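You operate a simulated robot arm through the tools that you are given. There is no shell and no other tool. Be economical: measure what you need, move in short steps, check, and stop when the job is done.

The job below is to be done with a simulated two-armed robot. You get a single attempt, and the scene is never put back.

TASK
Set the mill to coarse, grind pepper up to the white dish's ring and stand the dish on the plate.

It is judged by the outcome, as a careful person would: the job done as asked, and still so three seconds after it is handed in. It fails if anything else is knocked over, pushed out of place, dropped, spilled or broken.

THE ROBOT
Two 7-joint arms with two-finger grippers on one trunk that stands fixed in place. Base frame: the origin is at the foot of the trunk, x ahead of it, y to its left, z up. Readings come in m, rad, newtons and seconds.
The left shoulder is at [0.132, 0.216, 1.038], the right one opposite. With the tool pointing down near the work surface each hand reaches from about 0.38 to 0.88 m from the base axis, measured 20 degrees to its own side. Payload 3.18 kg a hand.
The tool frame of a hand sits at the grasp point between the pads (the TCP): z along the fingers, y along the line on which they close. The tips reach 0.03 m beyond it. The gripper opens to 0.144 m. The gripper's body begins 0.103 m behind the TCP.
Orientation is told as [roll, pitch, yaw] about the base's x, y, z axes, in that order, counted from this pose: with the fingers straight down and closing along the base's y, the tool's x points along the base's -x, its y along +y and its z along -z.

THE INTERFACE
- The arms move only by the tool arm_command. It takes "left_moves", "right_moves" or both (then of equal length, played together; a hand with none holds still); each is one flat list of numbers, 7 for each row, row after row: the shift along the base's x, y, z in m, then the turn, a rotation vector about the base's x, y, z in rad, then the closure, from 0 (fully open) to 1 (shut). In form: [x, y, z, rx, ry, rz, fingers, x, y, z, rx, ry, rz, fingers, ...]. A call has 1 to 10 rows; each row is the pose to reach, as a shift and turn from the pose commanded when the call began. Each row takes 0.2 s and may step no farther than 0.05 m and 0.15 rad from the row before; otherwise, or with a gripper value out of range, the whole call is refused. A pose out of reach is approached as far as the arm can. The call stops where the force on the tool passes 40 N (or 10 N more than at its start, if that is more) or the arm is blocked; 0.2 s more then pass. The fingers move at their own pace and stop on an object; they squeeze with about 44 N. The grip force told is the motor's: it shows also when the fingers shut on nothing. Time passes only in rows, and 0.2 s behind the last, so rows that repeat a pose let the fingers close. The reply holds the time, the measured pose of the TCP, the force on the tool along the base axes, the opening and the grip force, in the units named above and with some noise, with the torque about the TCP (base axes, N m) and any sound that the robot's microphone picked up.
- Cameras (640 x 400 px; columns grow to the right, rows downward): "scene" is now at [0.2553, 0.0423, 1.2478]; the picture's right is [0.45, -0.89, 0.00], its down [-0.28, -0.14, -0.95] and it looks along [0.85, 0.43, -0.31] (base axes); focal length 214 px, centre (320, 200). "left" rides on the left gripper at [0.076, -0.016, -0.143] in its tool frame; the picture's right is [0.21, 0.98, 0.00], its down [-0.84, 0.18, -0.51] and it looks along [-0.50, 0.11, 0.86] (tool axes); focal length 218 px, centre (320, 200). "right" rides on the right gripper at [0.076, 0.016, -0.143] in its tool frame; the picture's right is [-0.21, 0.98, 0.00], its down [-0.84, -0.18, -0.51] and it looks along [-0.50, -0.11, 0.86] (tool axes); focal length 218 px, centre (320, 200). There is no depth. A picture from a camera that has moved, and an enlarged one, comes with that camera's place and axes in the base frame and with its lens.
- grab_frame(camera): a new picture of that camera. No time passes.
- move_column(by): slides the trunk up (or, below 0, down) by that many m; the arms and the scene camera ride with it, the base frame stays. It gives what a move gives, with no picture.
- aim_head(pan, tilt): turns the head with the scene camera to pan (to the left, within 1.396 rad either way) and tilt (down, from -0.506 to 1.204), counted from straight ahead of the robot. It gives what a move gives.
- zoom(camera, box): a new picture of the part [left, top, right, bottom] of that camera's present view, enlarged. No time passes.
- sign_off(): hands the job in; it is judged then, once.

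Work in short steps. Places have to be worked out from the pictures, the camera data and where the tool is seen: move nearer, look again, correct. Check each grasp and each placing, and mend what went wrong. You have 120 turns and 86 pictures in all, those below and enlarged ones among them. Open the grippers and draw the arms clear of the work before you hand the job in, unless the task says otherwise; then end with one line.

The tools are called after "Request:" as name(argument=value, ...) on one line, values as JSON. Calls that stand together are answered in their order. arm_command: Moves the arms, as the interface text tells. Its arguments: {"type":"object","properties":{"left_moves":{"type":"array","items":{"type":"number"}},"right_moves":{"type":"array","items":{"type":"number"}}},"required":[]} The other tools are called the same way: move_column (by) slides the trunk up or down; aim_head (pan, tilt) turns the head that bears the scene camera; grab_frame (camera) takes a picture; zoom (camera, box) takes an enlarged picture of a part of a camera's view; sign_off () hands the job in.

At the start:

```text
t: 0.0
left_tool_pos: [0.4005, 0.5775, 1.0326]
left_ee_rot: [0.025, 0.481, 0.048]
left_wrist_force: [-0.2, -1.2, -0.1]
left_ft_torque: [0.01, -0.01, 0.03]
left_grip_width: 0.1437
left_grasp_force: 0.1
right_tool_pos: [0.4191, 0.0073, 1.1996]
right_ee_rot: [0.001, 0.0, 0.001]
right_wrist_force: [-0.1, -0.5, -0.9]
right_ft_torque: [0.02, -0.05, -0.02]
right_grip_width: 0.1441
right_grasp_force: 0.0
trunk travel left (down, up): [-0.125, 0.244]
head pan, tilt: [0.468, 0.319]
```

scene: 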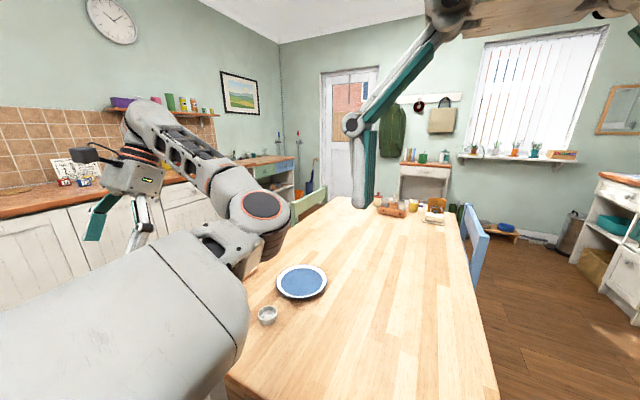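
right: 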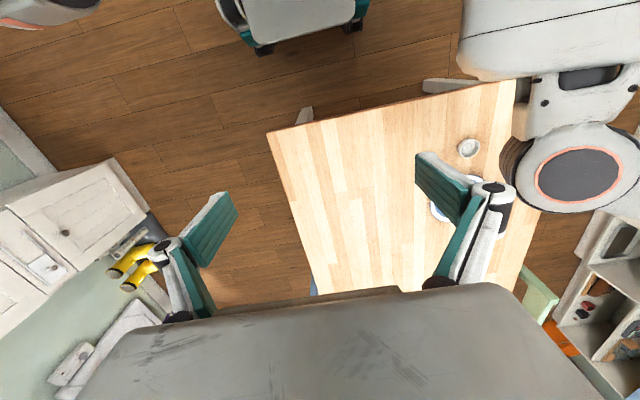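
left: 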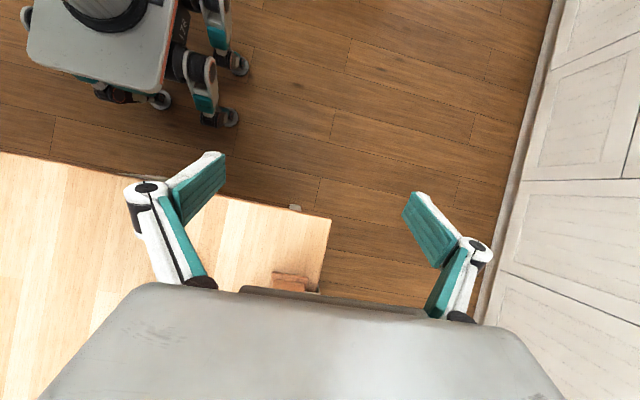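

The dish and plate are seen on the table; the mill is not yet identified. I look closer at the far end of the table and the near dish.

Request:
zoom(camera="scene", box=[340, 160, 480, 248])

Request:
zoom(camera="scene", box=[220, 240, 380, 340])

```text
4.55 times, centred on (410, 204) of scene
camera zoom: at [0.2553, 0.0423, 1.2478], right [0.45, -0.89, 0.0], down [-0.28, -0.14, -0.95], along [0.85, 0.43, -0.31], focal length 975 px, centre (-89, 182)
```

zoom: 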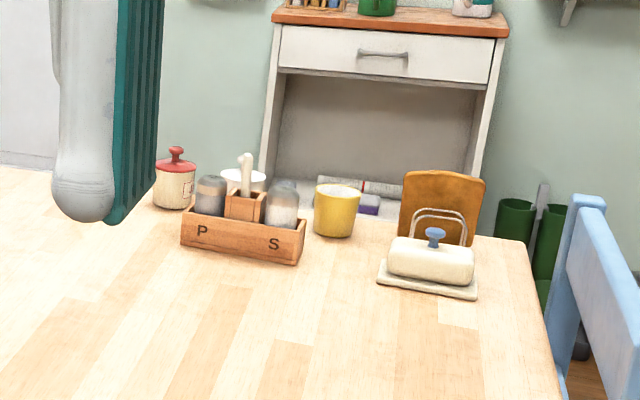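

```text
4.00 times, centred on (300, 290) of scene
camera zoom: at [0.2553, 0.0423, 1.2478], right [0.45, -0.89, 0.0], down [-0.28, -0.14, -0.95], along [0.85, 0.43, -0.31], focal length 858 px, centre (400, -160)
```

zoom: 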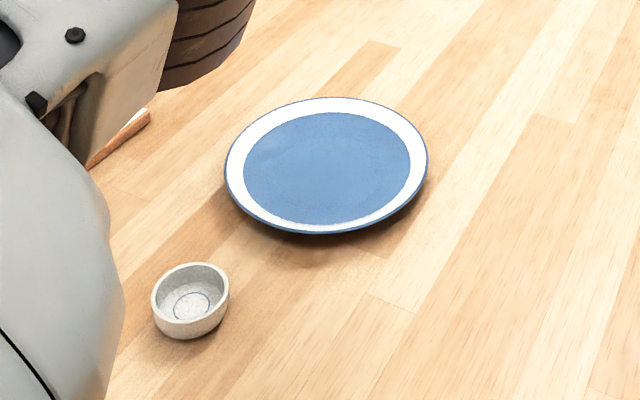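

The mill is probably hidden behind the left arm (wooden piece visible at the edge). I raise the left hand and move it forward-up to look down with its camera.

Request:
arm_command(left_moves=[0, 0, 0.05, 0, 0, 0, 0, 0, 0, 0.1, 0, 0, 0, 0, 0, 0.0, 0.15, 0, 0, 0, 0, 0.05, 0, 0.17, 0, 0, 0, 0, 0.1, 0, 0.17, 0, 0, 0, 0, 0.15, 0.0, 0.17, 0, 0, 0, 0, 0.2, 0, 0.17, 0, 0, 0, 0])

Request:
grab_frame(camera="left")

Request:
grab_frame(camera="scene")

```text
refused: row 4 steps farther than a row can; nothing moved
```

```text
80 pictures are left
camera left: at [0.4014, 0.5568, 1.1937], right [-0.22, 0.97, 0.12], down [0.98, 0.21, 0.06], along [0.04, 0.13, -0.99], focal length 218 px, centre (320, 200)
```

left: 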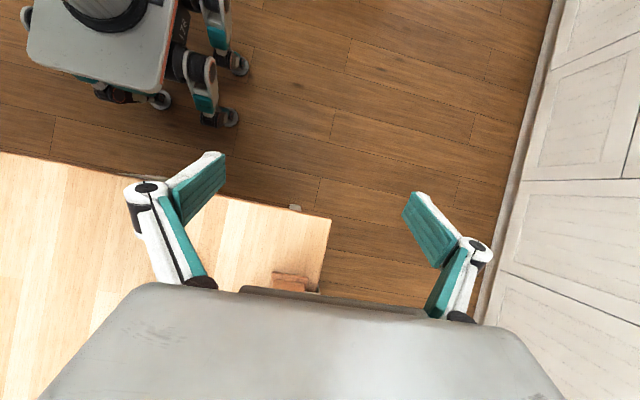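

```text
79 pictures are left
camera scene: at [0.2553, 0.0423, 1.2478], right [0.45, -0.89, 0.0], down [-0.28, -0.14, -0.95], along [0.85, 0.43, -0.31], focal length 214 px, centre (320, 200)
```

scene: 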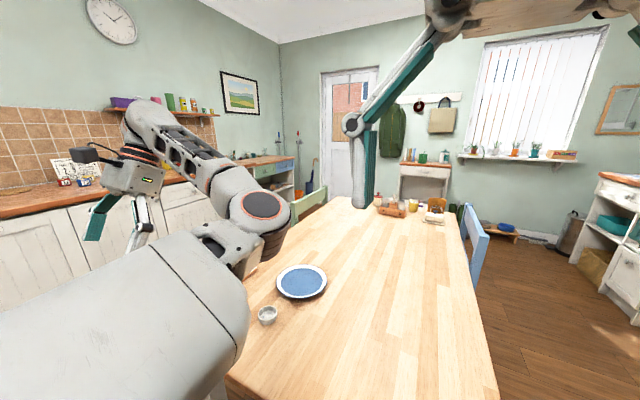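

The step was just too long; I repeat with shorter steps.

Request:
arm_command(left_moves=[0, 0, 0.045, 0, 0, 0, 0, 0, 0, 0.09, 0, 0, 0, 0, 0, 0.0, 0.135, 0, 0, 0, 0, 0.04, 0, 0.16, 0, 0, 0, 0, 0.085, 0, 0.17, 0, 0, 0, 0, 0.13, 0.0, 0.17, 0, 0, 0, 0, 0.175, 0, 0.17, 0, 0, 0, 0])

```text
t: 0.6
left_tool_pos: [0.4104, 0.5812, 1.0633]
left_ee_rot: [0.086, 0.713, 0.1]
left_wrist_force: [-0.5, -0.8, -0.3]
left_ft_torque: [0.0, 0.03, -0.01]
left_grip_width: 0.1439
left_grasp_force: 0.0
right_tool_pos: [0.4196, 0.0079, 1.1987]
right_ee_rot: [-0.001, 0.004, 0.001]
right_wrist_force: [-0.5, 0.8, -0.5]
right_ft_torque: [0.02, 0.03, -0.02]
right_grip_width: 0.1439
right_grasp_force: 0.1
trunk travel left (down, up): [-0.125, 0.244]
head pan, tilt: [0.468, 0.319]
stopped in row 3 (left hand): the arm was blocked; the commanded pose is now the measured one
```

The left arm reached a limit going up with the fingers leaning back. I level the tool (pitch back to 0) while moving forward.

Request:
arm_command(left_moves=[0, 0, 0.0, 0, -0.14, 0, 0, 0.0, 0, 0.0, 0, -0.28, 0, 0, 0.04, 0.0, 0.02, 0, -0.42, 0, 0, 0.08, 0, 0.04, 0, -0.56, 0, 0, 0.12, 0, 0.06, 0, -0.7, 0, 0, 0.15, 0.0, 0.08, 0, -0.7, 0, 0])

Request:
grab_frame(camera="left")

Request:
grab_frame(camera="scene")

```text
t: 1.6
left_tool_pos: [0.4808, 0.5858, 1.0397]
left_ee_rot: [0.089, 0.381, 0.106]
left_wrist_force: [-0.7, -0.4, 0.1]
left_ft_torque: [0.01, 0.01, 0.03]
left_grip_width: 0.1439
left_grasp_force: 0.0
right_tool_pos: [0.4183, 0.0087, 1.1978]
right_ee_rot: [-0.001, 0.001, 0.002]
right_wrist_force: [0.1, -0.4, -0.1]
right_ft_torque: [0.01, -0.04, -0.01]
right_grip_width: 0.1438
right_grasp_force: 0.1
trunk travel left (down, up): [-0.125, 0.244]
head pan, tilt: [0.468, 0.319]
stopped in row 4 (left hand): the arm was blocked; the commanded pose is now the measured one
```

```text
78 pictures are left
camera left: at [0.4661, 0.5559, 1.1986], right [-0.26, 0.95, 0.16], down [0.96, 0.24, 0.17], along [0.13, 0.2, -0.97], focal length 218 px, centre (320, 200)
```

left: 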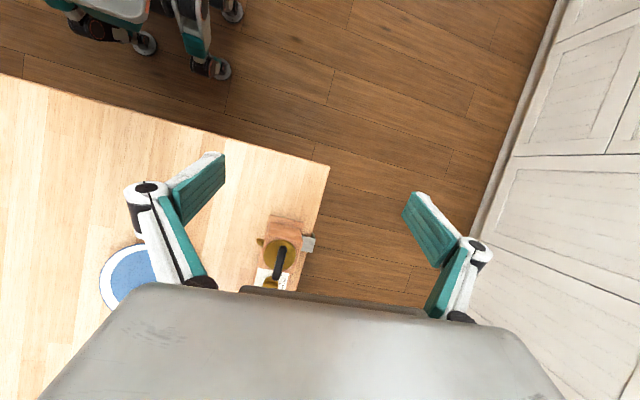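

```text
77 pictures are left
camera scene: at [0.2555, 0.0423, 1.2475], right [0.45, -0.89, 0.0], down [-0.28, -0.14, -0.95], along [0.85, 0.43, -0.31], focal length 214 px, centre (320, 200)
```

scene: 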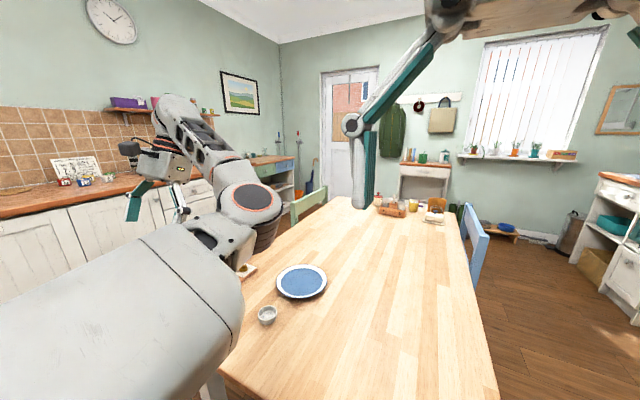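

A crank mill clamped to the table edge appears beneath the left hand. I raise the trunk to give the arms and cameras room, then look again.

Request:
move_column(by=0.2)

Request:
grab_frame(camera="left")

Request:
grab_frame(camera="right")

```text
t: 3.8
left_tool_pos: [0.4836, 0.5847, 1.2401]
left_ee_rot: [0.085, 0.376, 0.099]
left_wrist_force: [-0.4, -0.6, 0.0]
left_ft_torque: [-0.01, 0.02, -0.01]
left_grip_width: 0.1441
left_grasp_force: 0.0
right_tool_pos: [0.4194, 0.0078, 1.3984]
right_ee_rot: [0.002, 0.002, 0.001]
right_wrist_force: [0.3, -0.1, 0.3]
right_ft_torque: [-0.02, 0.02, -0.02]
right_grip_width: 0.144
right_grasp_force: 0.0
trunk travel left (down, up): [-0.325, 0.044]
head pan, tilt: [0.468, 0.319]
```

```text
76 pictures are left
camera left: at [0.4672, 0.5547, 1.399], right [-0.26, 0.95, 0.15], down [0.96, 0.23, 0.17], along [0.13, 0.19, -0.97], focal length 218 px, centre (320, 200)
```

left: 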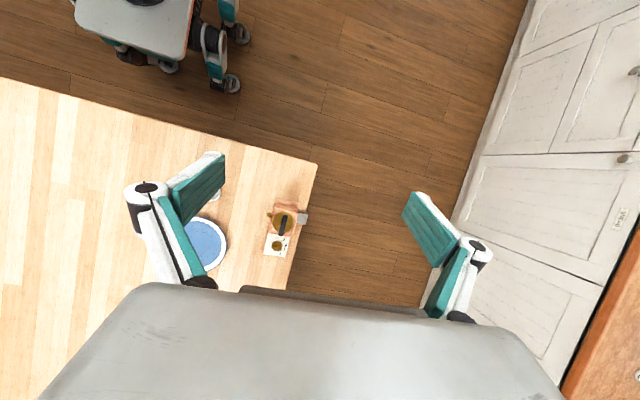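

```text
75 pictures are left
camera right: at [0.3437, 0.0242, 1.541], right [0.21, 0.98, 0.0], down [0.84, -0.18, 0.51], along [0.5, -0.11, -0.86], focal length 218 px, centre (320, 200)
```

right: 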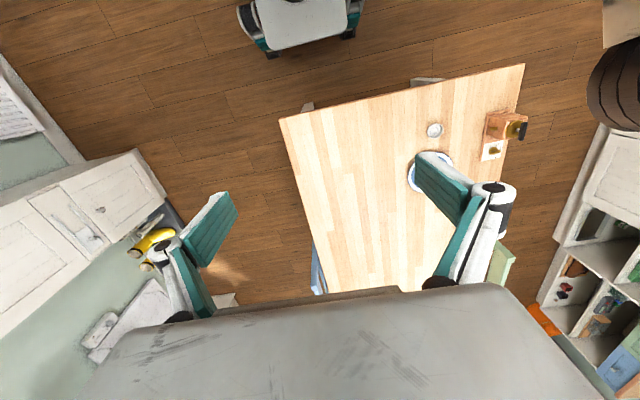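

Now I zoom on the mill from both wrist cameras, and aim the head to it.

Request:
zoom(camera="left", box=[230, 170, 342, 270])

Request:
zoom(camera="right", box=[400, 90, 560, 200])

Request:
aim_head(pan=0.8, tilt=0.7)

Request:
grab_frame(camera="scene")

```text
4.00 times, centred on (286, 220) of left
camera zoom: at [0.4672, 0.5547, 1.399], right [-0.26, 0.95, 0.15], down [0.96, 0.23, 0.17], along [0.13, 0.19, -0.97], focal length 873 px, centre (456, 120)
```

zoom: 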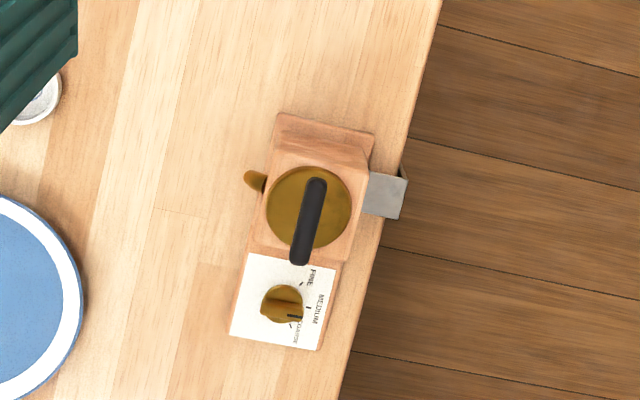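

```text
3.64 times, centred on (480, 145) of right
camera zoom: at [0.3437, 0.0242, 1.541], right [0.21, 0.98, 0.0], down [0.84, -0.18, 0.51], along [0.5, -0.11, -0.86], focal length 794 px, centre (-262, 400)
```

zoom: 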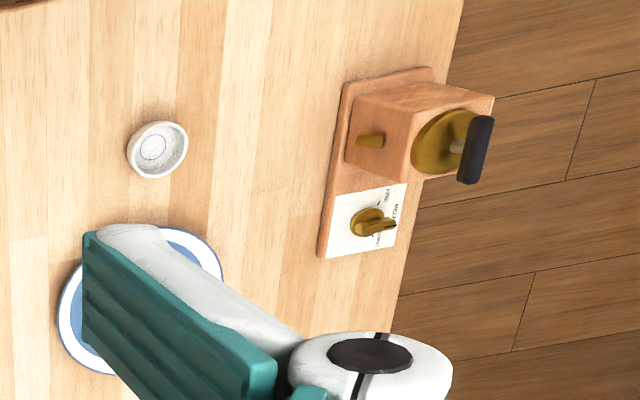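

```text
t: 4.7
left_tool_pos: [0.4831, 0.5847, 1.2399]
left_ee_rot: [0.083, 0.377, 0.1]
left_wrist_force: [0.1, 0.1, 0.2]
left_ft_torque: [0.01, -0.01, 0.03]
left_grip_width: 0.144
left_grasp_force: 0.0
right_tool_pos: [0.4189, 0.0077, 1.3985]
right_ee_rot: [0.0, -0.001, 0.001]
right_wrist_force: [0.2, -0.5, 1.1]
right_ft_torque: [-0.03, -0.01, 0.01]
right_grip_width: 0.1438
right_grasp_force: 0.0
trunk travel left (down, up): [-0.325, 0.044]
head pan, tilt: [0.799, 0.7]
```

```text
72 pictures are left
camera scene: at [0.1011, 0.061, 1.4272], right [0.72, -0.7, 0.0], down [-0.45, -0.46, -0.77], along [0.53, 0.55, -0.64], focal length 214 px, centre (320, 200)
```

scene: 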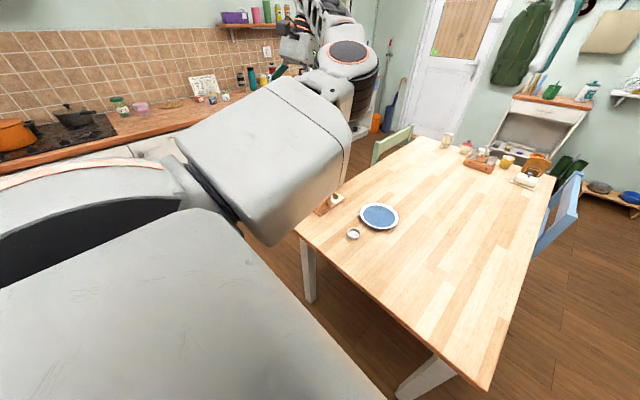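

The mill: a crank on top with black handle, a spout facing the dish side (-y), and a FINE/MEDIUM/COARSE dial at about (0.72, 0.59, 0.76). I level the left hand and bring it forward/down for a closer look.

Request:
arm_command(left_moves=[0.0, 0, -0.04, 0, -0.1, 0, 0, 0.0, 0, -0.08, 0, -0.2, 0, 0, 0.03, 0.0, -0.1, 0, -0.3, 0, 0, 0.06, 0, -0.12, 0, -0.38, 0, 0, 0.06, 0, -0.15, -0.08, -0.38, -0.1, 0])

Request:
grab_frame(camera="left")

Request:
grab_frame(camera="scene")

```text
t: 5.8
left_tool_pos: [0.5442, 0.5849, 1.0901]
left_ee_rot: [-0.013, -0.002, -0.02]
left_wrist_force: [0.8, -0.3, -0.1]
left_ft_torque: [-0.01, -0.02, 0.0]
left_grip_width: 0.144
left_grasp_force: 0.1
right_tool_pos: [0.4199, 0.0083, 1.3991]
right_ee_rot: [0.0, -0.001, 0.002]
right_wrist_force: [0.5, -1.1, -0.8]
right_ft_torque: [0.0, 0.02, -0.01]
right_grip_width: 0.144
right_grasp_force: 0.0
trunk travel left (down, up): [-0.325, 0.044]
head pan, tilt: [0.799, 0.7]
```

```text
71 pictures are left
camera left: at [0.4671, 0.5721, 1.2324], right [-0.19, 0.98, -0.01], down [0.85, 0.17, 0.51], along [0.5, 0.08, -0.86], focal length 218 px, centre (320, 200)
```

left: 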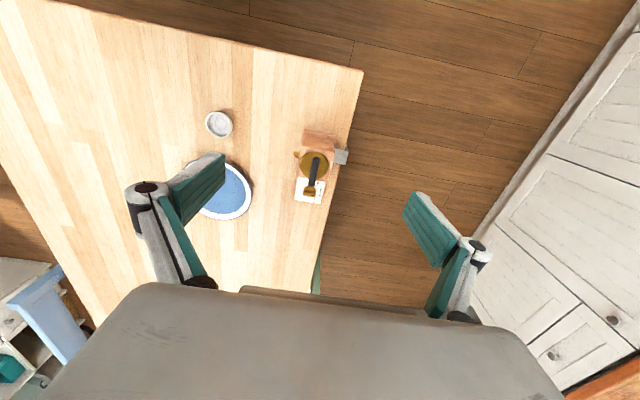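

```text
70 pictures are left
camera scene: at [0.1013, 0.0614, 1.4271], right [0.72, -0.7, 0.0], down [-0.45, -0.46, -0.76], along [0.53, 0.55, -0.64], focal length 214 px, centre (320, 200)
```

scene: 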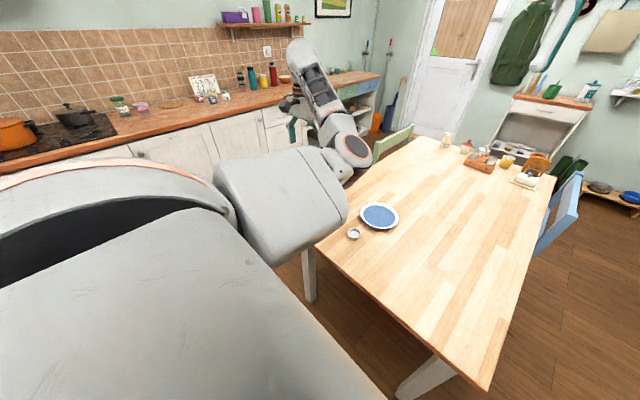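

Clear view. I zoom on the mill and dial.

Request:
zoom(camera="left", box=[280, 120, 360, 210])

Request:
zoom(camera="left", box=[190, 95, 270, 145])

```text
4.44 times, centred on (320, 165) of left
camera zoom: at [0.4671, 0.5721, 1.2324], right [-0.19, 0.98, -0.01], down [0.85, 0.17, 0.51], along [0.5, 0.08, -0.86], focal length 970 px, centre (320, 356)
```

zoom: 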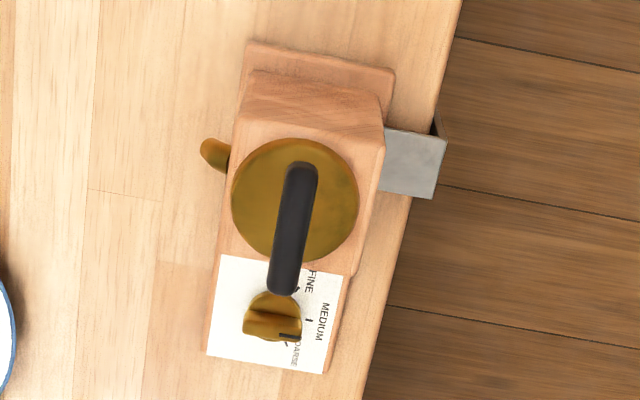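

```text
8.00 times, centred on (230, 120) of left
camera zoom: at [0.4671, 0.5721, 1.2324], right [-0.19, 0.98, -0.01], down [0.85, 0.17, 0.51], along [0.5, 0.08, -0.86], focal length 1746 px, centre (1040, 840)
```

zoom: 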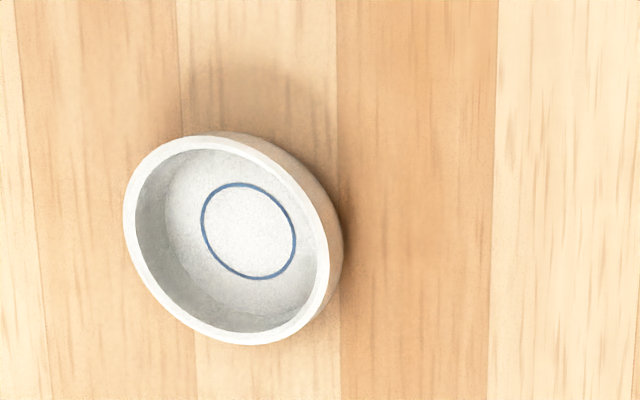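

I look closer at the dial and at the handle from the present view.

Request:
zoom(camera="left", box=[290, 174, 330, 208])

Request:
zoom(camera="right", box=[475, 100, 535, 168])

```text
11.76 times, centred on (310, 191) of left
camera zoom: at [0.4671, 0.5721, 1.2324], right [-0.19, 0.98, -0.01], down [0.85, 0.17, 0.51], along [0.5, 0.08, -0.86], focal length 2568 px, centre (438, 306)
```

zoom: 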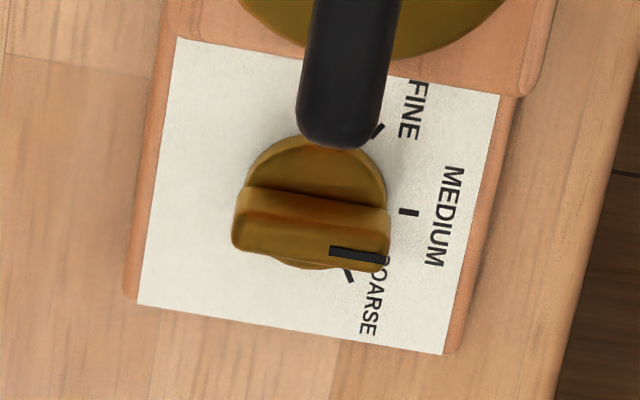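

```text
5.88 times, centred on (505, 134) of right
camera zoom: at [0.3434, 0.0245, 1.5414], right [0.21, 0.98, 0.0], down [0.84, -0.18, 0.51], along [0.5, -0.11, -0.86], focal length 1284 px, centre (-768, 588)
```

zoom: 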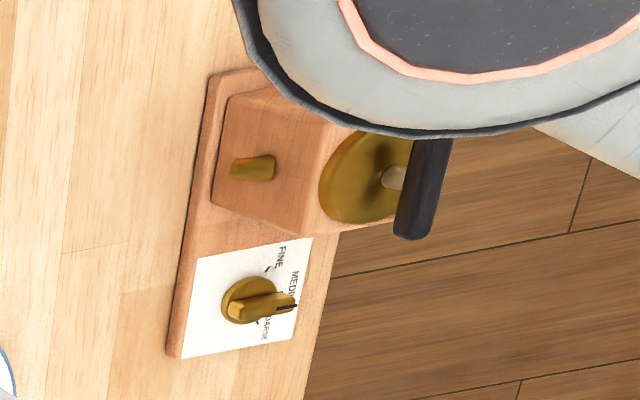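

The pointer sits on MEDIUM; COARSE is about 50–60° clockwise seen from above. The handle is a T-bar along x at about (0.617, 0.584, 0.88). I move the left hand over the dial and start yawing it 90° so that the fingers close along x across the ridge.

Request:
arm_command(left_moves=[0.02, 0, 0, 0, 0, 0.15, 0, 0.04, 0, 0, 0, 0, 0.3, 0, 0.06, 0, 0, 0, 0, 0.45, 0, 0.08, 0, 0, 0, 0, 0.6, 0, 0.1, 0, 0, 0, 0, 0.75, 0.2, 0.12, 0, 0, 0, 0, 0.9, 0.4, 0.14, 0, 0, 0, 0, 1.05, 0.5, 0.16, 0, 0, 0, 0, 1.2, 0.5, 0.178, 0.003, 0, 0, 0, 1.35, 0.5, 0.178, 0.003, 0, 0, 0, 1.5, 0.5])

Request:
grab_frame(camera="left")

```text
t: 8.1
left_tool_pos: [0.6775, 0.5492, 1.1439]
left_ee_rot: [-0.003, -0.024, 1.295]
left_wrist_force: [0.2, -0.6, 0.4]
left_ft_torque: [0.11, 0.06, -0.01]
left_grip_width: 0.0725
left_grasp_force: 0.1
left hand out of reach, approached as far as the arm can: row 8, 9, 10
right_tool_pos: [0.4213, 0.005, 1.3982]
right_ee_rot: [0.003, 0.002, -0.002]
right_wrist_force: [1.2, -0.7, -1.1]
right_ft_torque: [0.11, 0.07, -0.03]
right_grip_width: 0.144
right_grasp_force: 0.1
trunk travel left (down, up): [-0.325, 0.044]
head pan, tilt: [0.799, 0.7]
```

```text
65 pictures are left
camera left: at [0.6721, 0.4683, 1.2861], right [-1.0, 0.07, -0.01], down [0.05, 0.85, 0.53], along [0.04, 0.52, -0.85], focal length 218 px, centre (320, 200)
```

left: 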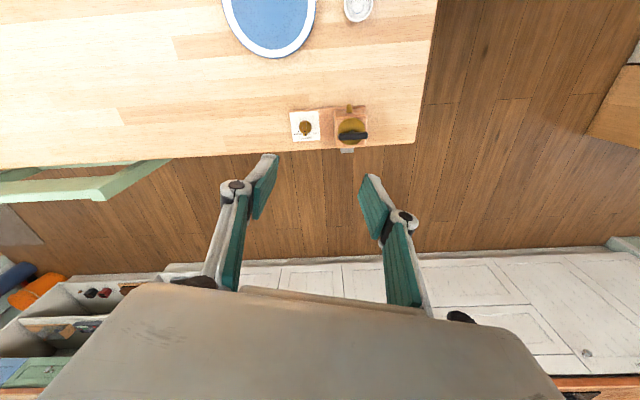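

The goal was a bit too high for the reach. I lower the hand (pure descent) and see where it ends up; there is ample clearance above the mill.

Request:
arm_command(left_moves=[0, 0, -0.04, 0, 0, 0, 0.5, 0, 0, -0.08, 0, 0, 0, 0.5, 0, 0, -0.12, 0, 0, 0, 0.5])

```text
t: 8.8
left_tool_pos: [0.6777, 0.5555, 1.0232]
left_ee_rot: [-0.001, -0.024, 1.297]
left_wrist_force: [0.2, -0.5, -0.3]
left_ft_torque: [-0.03, 0.05, 0.0]
left_grip_width: 0.0725
left_grasp_force: 0.0
right_tool_pos: [0.4204, 0.0078, 1.398]
right_ee_rot: [-0.002, 0.003, 0.002]
right_wrist_force: [0.5, 0.1, -0.1]
right_ft_torque: [0.01, 0.04, 0.0]
right_grip_width: 0.1439
right_grasp_force: 0.1
trunk travel left (down, up): [-0.325, 0.044]
head pan, tilt: [0.799, 0.7]
```

Now the rest of the lateral shift and yaw.

Request:
arm_command(left_moves=[0.015, 0.01, -0.02, 0, 0.01, 0.14, 0.5, 0.03, 0.02, -0.04, 0, 0.024, 0.274, 0.5, 0.045, 0.033, -0.06, 0, 0.024, 0.274, 0.5, 0.045, 0.033, -0.08, 0, 0.024, 0.274, 0.5])

Request:
grab_frame(camera="left")

```text
t: 9.8
left_tool_pos: [0.6379, 0.5806, 0.9829]
left_ee_rot: [0.022, -0.022, 1.571]
left_wrist_force: [0.5, -0.6, 0.3]
left_ft_torque: [0.06, 0.02, 0.02]
left_grip_width: 0.0721
left_grasp_force: 0.0
left hand out of reach, approached as far as the arm can: row 1, 2, 3, 4
right_tool_pos: [0.4187, 0.0037, 1.3991]
right_ee_rot: [0.004, 0.001, 0.0]
right_wrist_force: [-0.4, -0.3, -0.7]
right_ft_torque: [0.11, -0.01, 0.02]
right_grip_width: 0.144
right_grasp_force: 0.2
trunk travel left (down, up): [-0.325, 0.044]
head pan, tilt: [0.799, 0.7]
```

```text
64 pictures are left
camera left: at [0.6587, 0.5016, 1.1225], right [-0.98, -0.21, 0.02], down [-0.17, 0.83, 0.53], along [-0.12, 0.52, -0.85], focal length 218 px, centre (320, 200)
```

left: 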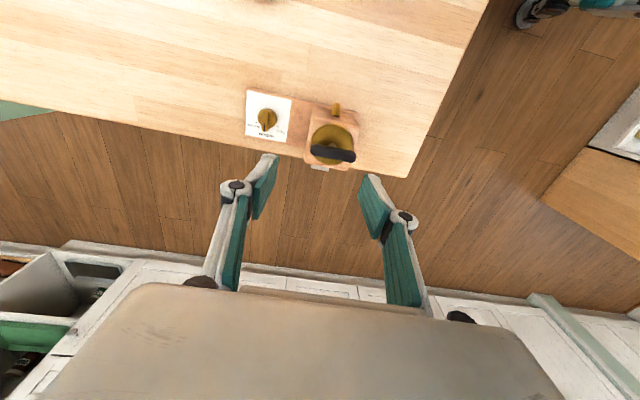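

Yaw 90° costs reach. The ridge can be taken at a smaller yaw and will align with the pads as it is turned clockwise anyway, so I go back to yaw ≈1.2 and extend toward the dial.

Request:
arm_command(left_moves=[0.0, 0, 0, 0, 0, -0.14, 0.5, 0.0, 0, 0, 0, 0, -0.28, 0.5, 0.02, 0, 0, 0, 0, -0.37, 0.5, 0.04, 0, 0, 0, 0, -0.37, 0.5, 0.06, 0.0, 0, 0, 0, -0.37, 0.5, 0.084, 0.007, 0, 0, 0, -0.37, 0.5])

```text
t: 11.2
left_tool_pos: [0.6802, 0.5835, 0.9796]
left_ee_rot: [0.019, -0.022, 1.199]
left_wrist_force: [-0.5, -0.2, 0.0]
left_ft_torque: [-0.01, -0.03, -0.02]
left_grip_width: 0.072
left_grasp_force: 0.0
left hand out of reach, approached as far as the arm can: row 5, 6
right_tool_pos: [0.418, 0.0073, 1.399]
right_ee_rot: [0.001, 0.0, 0.002]
right_wrist_force: [-0.7, -0.5, -0.2]
right_ft_torque: [0.04, 0.0, 0.0]
right_grip_width: 0.1439
right_grasp_force: 0.1
trunk travel left (down, up): [-0.325, 0.044]
head pan, tilt: [0.799, 0.7]
```

I test whether a lower hand reaches farther: down 0.06, then outward again (tips stay at about 0.89, above the handle).

Request:
arm_command(left_moves=[0.01, 0, -0.025, 0, 0, 0, 0.5, 0.02, 0, -0.05, 0, 0, 0, 0.5, 0.042, 0.003, -0.06, 0, 0, 0, 0.5])

```text
t: 12.1
left_tool_pos: [0.6798, 0.571, 0.9533]
left_ee_rot: [0.022, -0.023, 1.199]
left_wrist_force: [0.1, -0.6, 0.1]
left_ft_torque: [-0.01, -0.01, -0.01]
left_grip_width: 0.0723
left_grasp_force: 0.1
left hand out of reach, approached as far as the arm can: row 1, 2, 3
right_tool_pos: [0.4199, 0.0089, 1.3992]
right_ee_rot: [0.0, -0.001, -0.002]
right_wrist_force: [0.7, 0.0, 0.2]
right_ft_torque: [-0.01, 0.0, 0.01]
right_grip_width: 0.1439
right_grasp_force: 0.1
trunk travel left (down, up): [-0.325, 0.044]
head pan, tilt: [0.799, 0.7]
```

Lower trunk should place the wrist nearer shoulder height. I raise the hand a bit, reduce yaw to 0.9, then lower the trunk.

Request:
arm_command(left_moves=[0, 0.005, 0.04, 0, 0, -0.15, 0.5, 0, 0.012, 0.08, 0, 0, -0.3, 0.5, 0, 0.017, 0.1, 0, 0, -0.3, 0.5])

Request:
move_column(by=-0.1)

Request:
arm_command(left_moves=[0.02, 0, 0, 0, 0, 0, 0.5, 0.043, 0, 0, 0, 0, 0, 0.5])

```text
t: 12.8
left_tool_pos: [0.6772, 0.5874, 1.0559]
left_ee_rot: [0.024, -0.019, 0.899]
left_wrist_force: [0.4, -0.5, 1.1]
left_ft_torque: [0.0, -0.04, -0.03]
left_grip_width: 0.0719
left_grasp_force: 0.1
right_tool_pos: [0.4176, 0.0067, 1.3989]
right_ee_rot: [0.0, 0.002, 0.002]
right_wrist_force: [-0.6, 0.5, 0.3]
right_ft_torque: [0.02, -0.03, 0.04]
right_grip_width: 0.1439
right_grasp_force: 0.1
trunk travel left (down, up): [-0.325, 0.044]
head pan, tilt: [0.799, 0.7]
```

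```text
t: 14.2
left_tool_pos: [0.6784, 0.5899, 0.9571]
left_ee_rot: [0.02, -0.023, 0.902]
left_wrist_force: [-0.8, 0.1, 0.5]
left_ft_torque: [-0.02, -0.03, -0.04]
left_grip_width: 0.072
left_grasp_force: 0.1
right_tool_pos: [0.4173, 0.0081, 1.3009]
right_ee_rot: [0.0, -0.002, 0.0]
right_wrist_force: [-0.2, -0.9, -0.4]
right_ft_torque: [0.02, -0.08, 0.05]
right_grip_width: 0.1438
right_grasp_force: 0.1
trunk travel left (down, up): [-0.225, 0.144]
head pan, tilt: [0.799, 0.7]
```

```text
t: 14.8
left_tool_pos: [0.7087, 0.5874, 0.9561]
left_ee_rot: [0.018, -0.021, 0.9]
left_wrist_force: [-0.3, 0.2, 0.4]
left_ft_torque: [0.02, -0.01, 0.02]
left_grip_width: 0.0721
left_grasp_force: 0.1
left hand out of reach, approached as far as the arm can: row 2
right_tool_pos: [0.4187, 0.007, 1.299]
right_ee_rot: [-0.001, 0.0, 0.002]
right_wrist_force: [-0.9, -0.2, 0.8]
right_ft_torque: [0.04, 0.05, 0.03]
right_grip_width: 0.1438
right_grasp_force: 0.1
trunk travel left (down, up): [-0.225, 0.144]
head pan, tilt: [0.799, 0.7]
```

Nearly there (0.709 of 0.7225). A small outward tilt of 0.12 rad should supply the rest.

Request:
arm_command(left_moves=[0.007, 0, 0, 0.03, -0.05, 0, 0.5, 0.014, 0.001, 0, 0.064, -0.1, 0, 0.5])

Request:
grab_frame(camera="left")

```text
t: 15.4
left_tool_pos: [0.7229, 0.5893, 0.9564]
left_ee_rot: [-0.018, -0.134, 0.903]
left_wrist_force: [0.0, -0.1, 0.2]
left_ft_torque: [-0.03, 0.01, 0.0]
left_grip_width: 0.0721
left_grasp_force: 0.1
right_tool_pos: [0.4192, 0.0083, 1.2989]
right_ee_rot: [-0.002, 0.0, 0.002]
right_wrist_force: [0.5, 0.0, 0.3]
right_ft_torque: [-0.02, -0.01, -0.01]
right_grip_width: 0.1441
right_grasp_force: 0.1
trunk travel left (down, up): [-0.225, 0.144]
head pan, tilt: [0.799, 0.7]
```

```text
63 pictures are left
camera left: at [0.6754, 0.5068, 1.0878], right [-0.89, 0.44, -0.05], down [0.33, 0.72, 0.61], along [0.3, 0.53, -0.79], focal length 218 px, centre (320, 200)
```

left: 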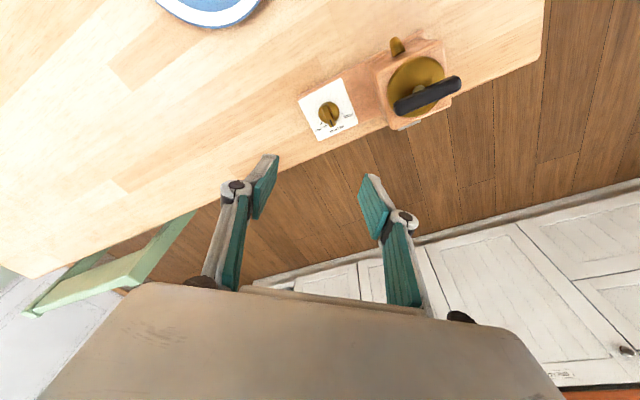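

Dial is at about (0.72, 0.590). I check the pointer by zoom and lower with the trunk, keeping the arm's shape.

Request:
zoom(camera="left", box=[280, 70, 380, 150])

Request:
move_column(by=-0.12)

Request:
grab_frame(camera="left")

```text
5.00 times, centred on (330, 110) of left
camera zoom: at [0.6754, 0.5068, 1.0878], right [-0.89, 0.44, -0.05], down [0.33, 0.72, 0.61], along [0.3, 0.53, -0.79], focal length 1091 px, centre (270, 650)
```

zoom: 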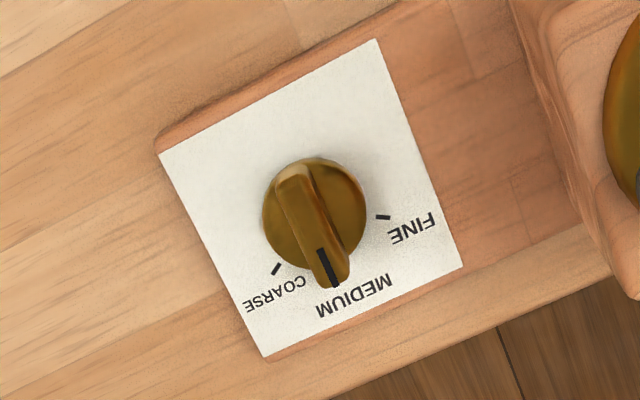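

```text
t: 16.6
left_tool_pos: [0.7232, 0.5891, 0.8279]
left_ee_rot: [0.006, -0.111, 0.899]
left_wrist_force: [0.5, -0.2, -0.2]
left_ft_torque: [0.01, 0.04, -0.01]
left_grip_width: 0.0722
left_grasp_force: 0.1
right_tool_pos: [0.4388, 0.0058, 1.1806]
right_ee_rot: [0.007, 0.031, -0.019]
right_wrist_force: [0.2, 0.4, -0.1]
right_ft_torque: [-0.01, 0.07, 0.01]
right_grip_width: 0.144
right_grasp_force: 0.1
trunk travel left (down, up): [-0.118, 0.251]
head pan, tilt: [0.799, 0.7]
stopped: the force on the tool passed its limit at 70 N (the readings are from after the stop); the commanded pose is now the measured one
```

```text
61 pictures are left
camera left: at [0.6813, 0.506, 0.9607], right [-0.9, 0.45, -0.02], down [0.35, 0.72, 0.6], along [0.28, 0.53, -0.8], focal length 218 px, centre (320, 200)
```

left: 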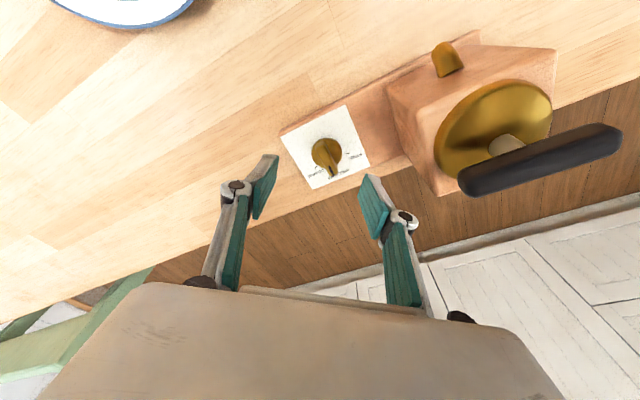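

The column stopped with a force spike. I look around to see what was touched.

Request:
grab_frame(camera="scene")

Request:
grab_frame(camera="right")

```text
60 pictures are left
camera scene: at [0.2418, 0.0611, 1.2032], right [0.72, -0.7, 0.0], down [-0.45, -0.46, -0.76], along [0.53, 0.55, -0.64], focal length 214 px, centre (320, 200)
```

scene: 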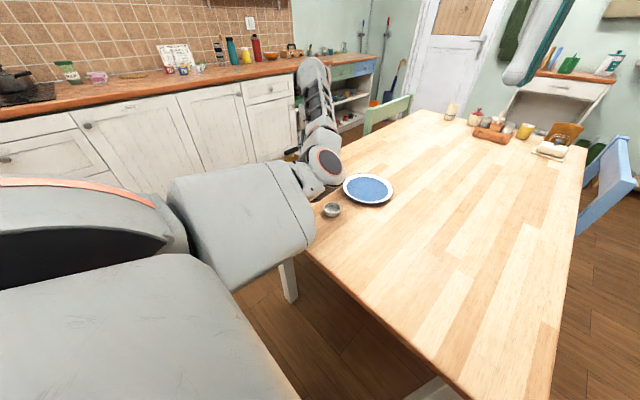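

```text
59 pictures are left
camera right: at [0.3682, 0.0226, 1.3254], right [0.23, 0.97, 0.0], down [0.85, -0.2, 0.48], along [0.47, -0.11, -0.88], focal length 218 px, centre (320, 200)
```

right: 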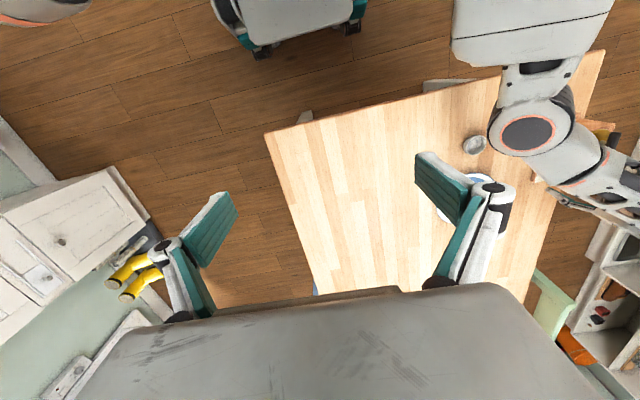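

The left elbow is very close to the dish. I zoom to see whether it touches.

Request:
zoom(camera="scene", box=[270, 140, 410, 240])

Request:
zoom(camera="right", box=[430, 80, 620, 220])

```text
4.00 times, centred on (340, 190) of scene
camera zoom: at [0.2418, 0.0611, 1.2032], right [0.72, -0.7, 0.0], down [-0.45, -0.46, -0.76], along [0.53, 0.55, -0.64], focal length 858 px, centre (240, 240)
```

zoom: 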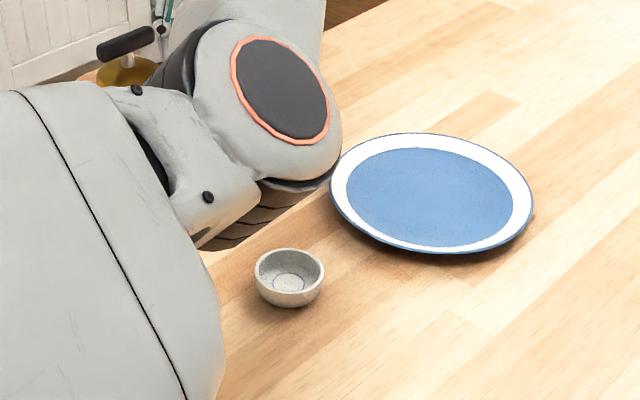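

```text
2.86 times, centred on (525, 150) of right
camera zoom: at [0.3682, 0.0226, 1.3254], right [0.23, 0.97, 0.0], down [0.85, -0.2, 0.48], along [0.47, -0.11, -0.88], focal length 624 px, centre (-266, 343)
```

zoom: 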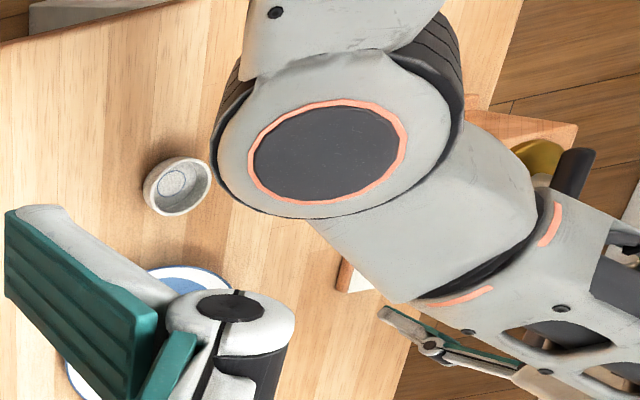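

The elbow is actually well above the table (z≈0.99), and the dish is unmoved. I let things settle with a null move and read the forces again.

Request:
arm_command(left_moves=[0, 0, 0, 0, 0, 0, 0.5, 0, 0, 0, 0, 0, 0, 0.5], right_moves=[0, 0, 0, 0, 0, 0, 0, 0, 0, 0, 0, 0, 0, 0])

```text
t: 17.2
left_tool_pos: [0.7217, 0.5889, 0.8335]
left_ee_rot: [0.004, -0.119, 0.9]
left_wrist_force: [-0.3, 1.1, -0.4]
left_ft_torque: [0.04, -0.03, 0.01]
left_grip_width: 0.0721
left_grasp_force: 0.1
right_tool_pos: [0.4356, 0.0068, 1.1836]
right_ee_rot: [0.007, 0.023, -0.018]
right_wrist_force: [3.2, 1.1, 1.5]
right_ft_torque: [-0.02, 0.69, -0.07]
right_grip_width: 0.144
right_grasp_force: 0.0
trunk travel left (down, up): [-0.118, 0.251]
head pan, tilt: [0.799, 0.7]
```

The right hand shows a slight contact torque: it is probably the head brushing the right gripper. I move the right hand forward and off to the right, out of the way.

Request:
arm_command(right_moves=[0.03, -0.03, 0, 0, 0, 0, 0, 0.05, -0.07, 0, 0, 0, 0, 0, 0.06, -0.11, 0, 0, 0, 0, 0, 0.06, -0.155, 0, 0, 0, 0, 0, 0.06, -0.2, 0, 0, 0, 0, 0, 0.06, -0.245, 0, 0, 0, 0, 0, 0.06, -0.29, 0, 0, 0, 0, 0])

Request:
grab_frame(camera="scene")

```text
t: 18.8
left_tool_pos: [0.7239, 0.5899, 0.8326]
left_ee_rot: [0.004, -0.116, 0.901]
left_wrist_force: [0.0, 0.7, -0.2]
left_ft_torque: [-0.02, -0.03, -0.02]
left_grip_width: 0.0722
left_grasp_force: 0.0
right_tool_pos: [0.4778, -0.2448, 1.1467]
right_ee_rot: [0.007, 0.023, -0.021]
right_wrist_force: [0.3, -0.2, 0.7]
right_ft_torque: [-0.03, -0.01, 0.01]
right_grip_width: 0.1442
right_grasp_force: 0.1
right hand out of reach, approached as far as the arm can: row 5, 6, 7
trunk travel left (down, up): [-0.118, 0.251]
head pan, tilt: [0.799, 0.7]
```

```text
56 pictures are left
camera scene: at [0.2392, 0.0613, 1.2048], right [0.72, -0.7, 0.0], down [-0.45, -0.46, -0.76], along [0.53, 0.55, -0.64], focal length 214 px, centre (320, 200)
```

scene: 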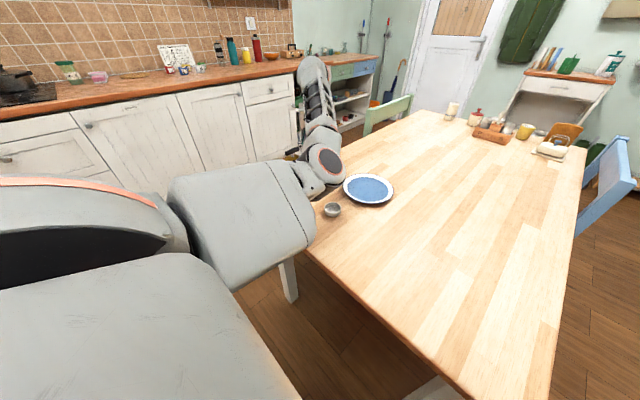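

Clear now. I descend with the left arm to TCP ≈0.793 with a small x correction and look.

Request:
arm_command(left_moves=[-0.005, 0, -0.02, 0, 0, 0, 0.5, -0.006, 0, -0.04, 0, 0, 0, 0.6])

Request:
zoom(camera="left", box=[220, 120, 420, 245])

```text
t: 19.4
left_tool_pos: [0.7164, 0.5888, 0.7925]
left_ee_rot: [0.0, -0.118, 0.9]
left_wrist_force: [-1.2, -0.2, -1.4]
left_ft_torque: [0.0, -0.02, 0.01]
left_grip_width: 0.0577
left_grasp_force: 0.1
right_tool_pos: [0.478, -0.245, 1.147]
right_ee_rot: [0.008, 0.023, -0.02]
right_wrist_force: [0.0, 0.2, 0.4]
right_ft_torque: [0.01, 0.0, 0.0]
right_grip_width: 0.1439
right_grasp_force: 0.2
trunk travel left (down, up): [-0.118, 0.251]
head pan, tilt: [0.799, 0.7]
```

```text
3.20 times, centred on (320, 182) of left
camera zoom: at [0.672, 0.5061, 0.926], right [-0.9, 0.44, -0.02], down [0.34, 0.72, 0.6], along [0.28, 0.53, -0.8], focal length 698 px, centre (320, 256)
```

zoom: 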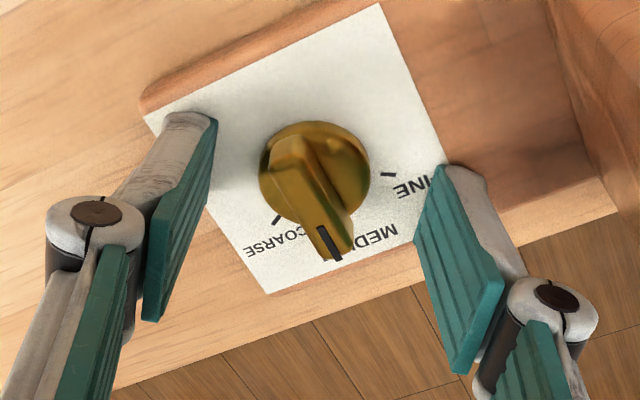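

The jaws straddle the ridge nicely. I go down 0.015 more and close on it.

Request:
arm_command(left_moves=[0.002, 0.003, -0.008, 0, 0, 0, 0.6, 0.002, 0.003, -0.015, 0, 0, 0, 0.6, 0.002, 0.003, -0.015, 0, 0, 0, 0.8, 0.002, 0.003, -0.015, 0, 0, 0, 1.0, 0.002, 0.003, -0.015, 0, 0, 0, 1.0])

Request:
zoom(camera="left", box=[220, 120, 420, 245])

```text
t: 20.0
left_tool_pos: [0.7211, 0.591, 0.7929]
left_ee_rot: [-0.006, -0.135, 0.905]
left_wrist_force: [3.0, -5.0, 30.6]
left_ft_torque: [-1.09, 0.53, 0.02]
left_grip_width: 0.0288
left_grasp_force: 44.8
right_tool_pos: [0.4764, -0.2478, 1.1485]
right_ee_rot: [0.012, 0.019, -0.021]
right_wrist_force: [-0.1, 0.2, 0.5]
right_ft_torque: [0.08, 0.0, -0.02]
right_grip_width: 0.1439
right_grasp_force: 0.0
trunk travel left (down, up): [-0.118, 0.251]
head pan, tilt: [0.799, 0.7]
stopped in row 3 (left hand): the force on the tool passed its limit at 53 N (the readings are from after the stop); the commanded pose is now the measured one
```

```text
3.20 times, centred on (320, 182) of left
camera zoom: at [0.6745, 0.5076, 0.9242], right [-0.9, 0.44, -0.03], down [0.33, 0.72, 0.62], along [0.29, 0.54, -0.79], focal length 698 px, centre (320, 256)
```

zoom: 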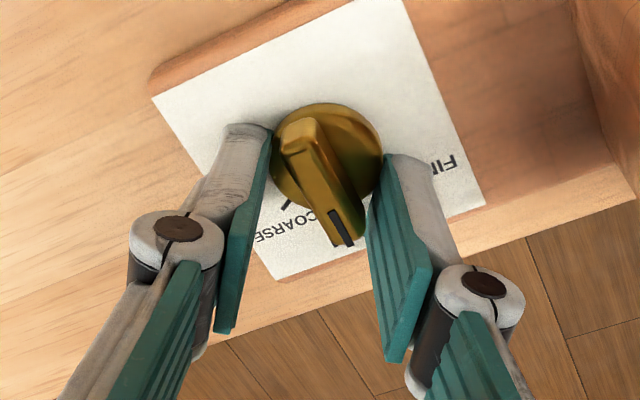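

The tips hit the card (so its top is at ~0.76) and the jaws closed on the round base (29 mm). I open slightly, rise ~0.013, and close again on the ridge.

Request:
arm_command(left_moves=[0, 0, 0, 0, 0, 0, 0.7, 0, 0, 0.012, 0, 0, 0, 0.7, -0.001, 0.002, 0.014, 0, 0, 0, 0.85, -0.001, 0.002, 0.014, 0, 0, 0, 1.0, -0.001, 0.002, 0.014, 0, 0, 0, 1.0])

Request:
zoom(camera="left", box=[220, 120, 420, 245])

```text
t: 21.2
left_tool_pos: [0.7205, 0.5918, 0.7941]
left_ee_rot: [0.001, -0.116, 0.903]
left_wrist_force: [7.8, -24.8, -0.1]
left_ft_torque: [-1.01, -0.32, 0.09]
left_grip_width: 0.0274
left_grasp_force: 44.9
right_tool_pos: [0.4796, -0.2452, 1.1452]
right_ee_rot: [0.011, 0.023, -0.021]
right_wrist_force: [0.9, 0.5, -0.1]
right_ft_torque: [0.03, 0.05, 0.04]
right_grip_width: 0.1441
right_grasp_force: 0.0
trunk travel left (down, up): [-0.118, 0.251]
head pan, tilt: [0.799, 0.7]
```

```text
3.20 times, centred on (320, 182) of left
camera zoom: at [0.6763, 0.5092, 0.9273], right [-0.9, 0.44, -0.02], down [0.34, 0.72, 0.6], along [0.29, 0.53, -0.8], focal length 698 px, centre (320, 256)
```

zoom: 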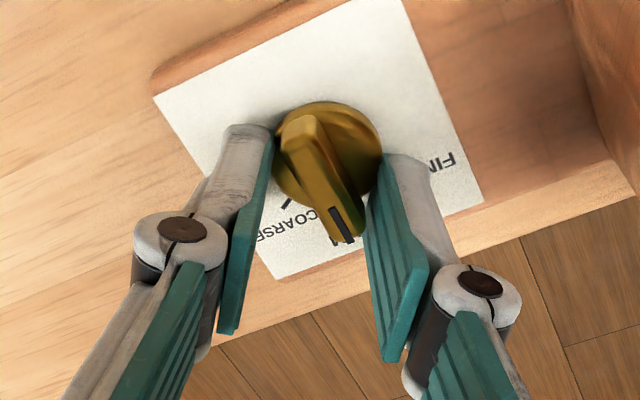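

The knob's centre appears at about (0.718, 0.587), the jaws are slightly too far out and still low. I open, recentre, rise, and close again.

Request:
arm_command(left_moves=[0, 0, 0, 0, 0, 0, 0.7, 0, 0, 0.005, 0, 0, 0, 0.7, -0.004, -0.006, 0.007, 0, 0, 0, 0.7, -0.004, -0.006, 0.007, 0, 0, 0, 0.85, -0.004, -0.006, 0.007, 0, 0, 0, 1.0, -0.004, -0.006, 0.007, 0, 0, 0, 1.0])

Request:
zoom(camera="left", box=[220, 120, 420, 245])

```text
t: 22.6
left_tool_pos: [0.7163, 0.5877, 0.8036]
left_ee_rot: [0.0, -0.123, 0.901]
left_wrist_force: [16.6, -14.0, -0.2]
left_ft_torque: [-0.8, -0.05, -0.06]
left_grip_width: 0.0097
left_grasp_force: 39.7
right_tool_pos: [0.4786, -0.2459, 1.1461]
right_ee_rot: [0.011, 0.023, -0.021]
right_wrist_force: [0.4, -0.6, 0.3]
right_ft_torque: [-0.07, -0.01, -0.03]
right_grip_width: 0.144
right_grasp_force: 0.1
trunk travel left (down, up): [-0.118, 0.251]
head pan, tilt: [0.799, 0.7]
```

```text
3.20 times, centred on (320, 182) of left
camera zoom: at [0.6721, 0.5039, 0.9361], right [-0.9, 0.44, -0.03], down [0.34, 0.72, 0.6], along [0.29, 0.53, -0.8], focal length 698 px, centre (320, 256)
```

zoom: 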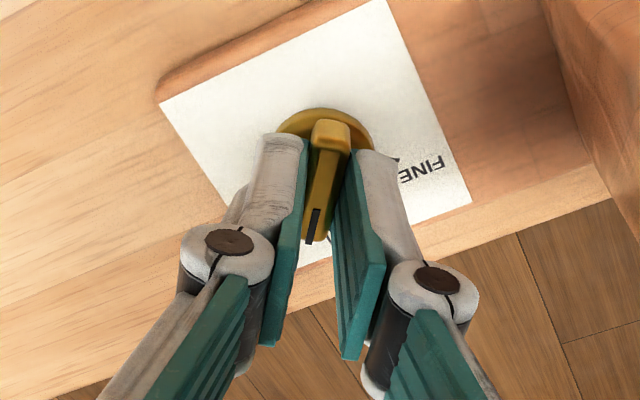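

The ridge is now gripped flush (9.7 mm) and has swung with the jaws. I turn clockwise another 0.3 rad.

Request:
arm_command(left_moves=[0.001, -0.001, 0, 0, 0, -0.1, 1, 0.002, -0.002, 0, 0, 0, -0.2, 1, 0.002, -0.002, 0, 0, 0, -0.3, 1])

Request:
zoom(camera="left", box=[220, 120, 420, 245])

```text
t: 23.4
left_tool_pos: [0.7165, 0.5869, 0.8033]
left_ee_rot: [0.006, -0.123, 0.604]
left_wrist_force: [1.6, -15.8, -2.4]
left_ft_torque: [-0.54, 0.24, -0.05]
left_grip_width: 0.0098
left_grasp_force: 40.6
right_tool_pos: [0.4783, -0.2471, 1.1473]
right_ee_rot: [0.009, 0.023, -0.02]
right_wrist_force: [0.3, -0.1, 0.4]
right_ft_torque: [-0.01, 0.03, 0.0]
right_grip_width: 0.144
right_grasp_force: 0.0
trunk travel left (down, up): [-0.118, 0.251]
head pan, tilt: [0.799, 0.7]
```

```text
3.20 times, centred on (320, 182) of left
camera zoom: at [0.6497, 0.5205, 0.9359], right [-0.73, 0.69, -0.02], down [0.54, 0.59, 0.61], along [0.43, 0.43, -0.79], focal length 698 px, centre (320, 256)
```

zoom: 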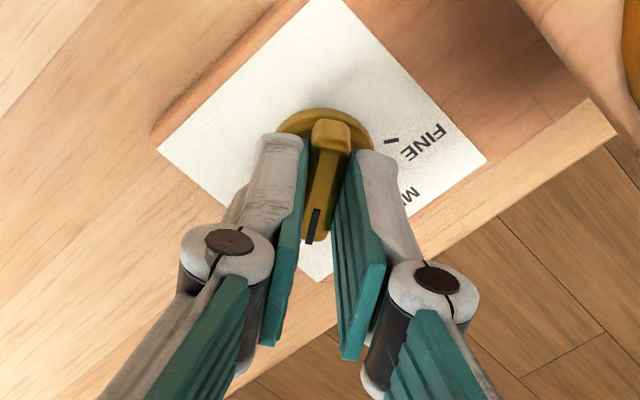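

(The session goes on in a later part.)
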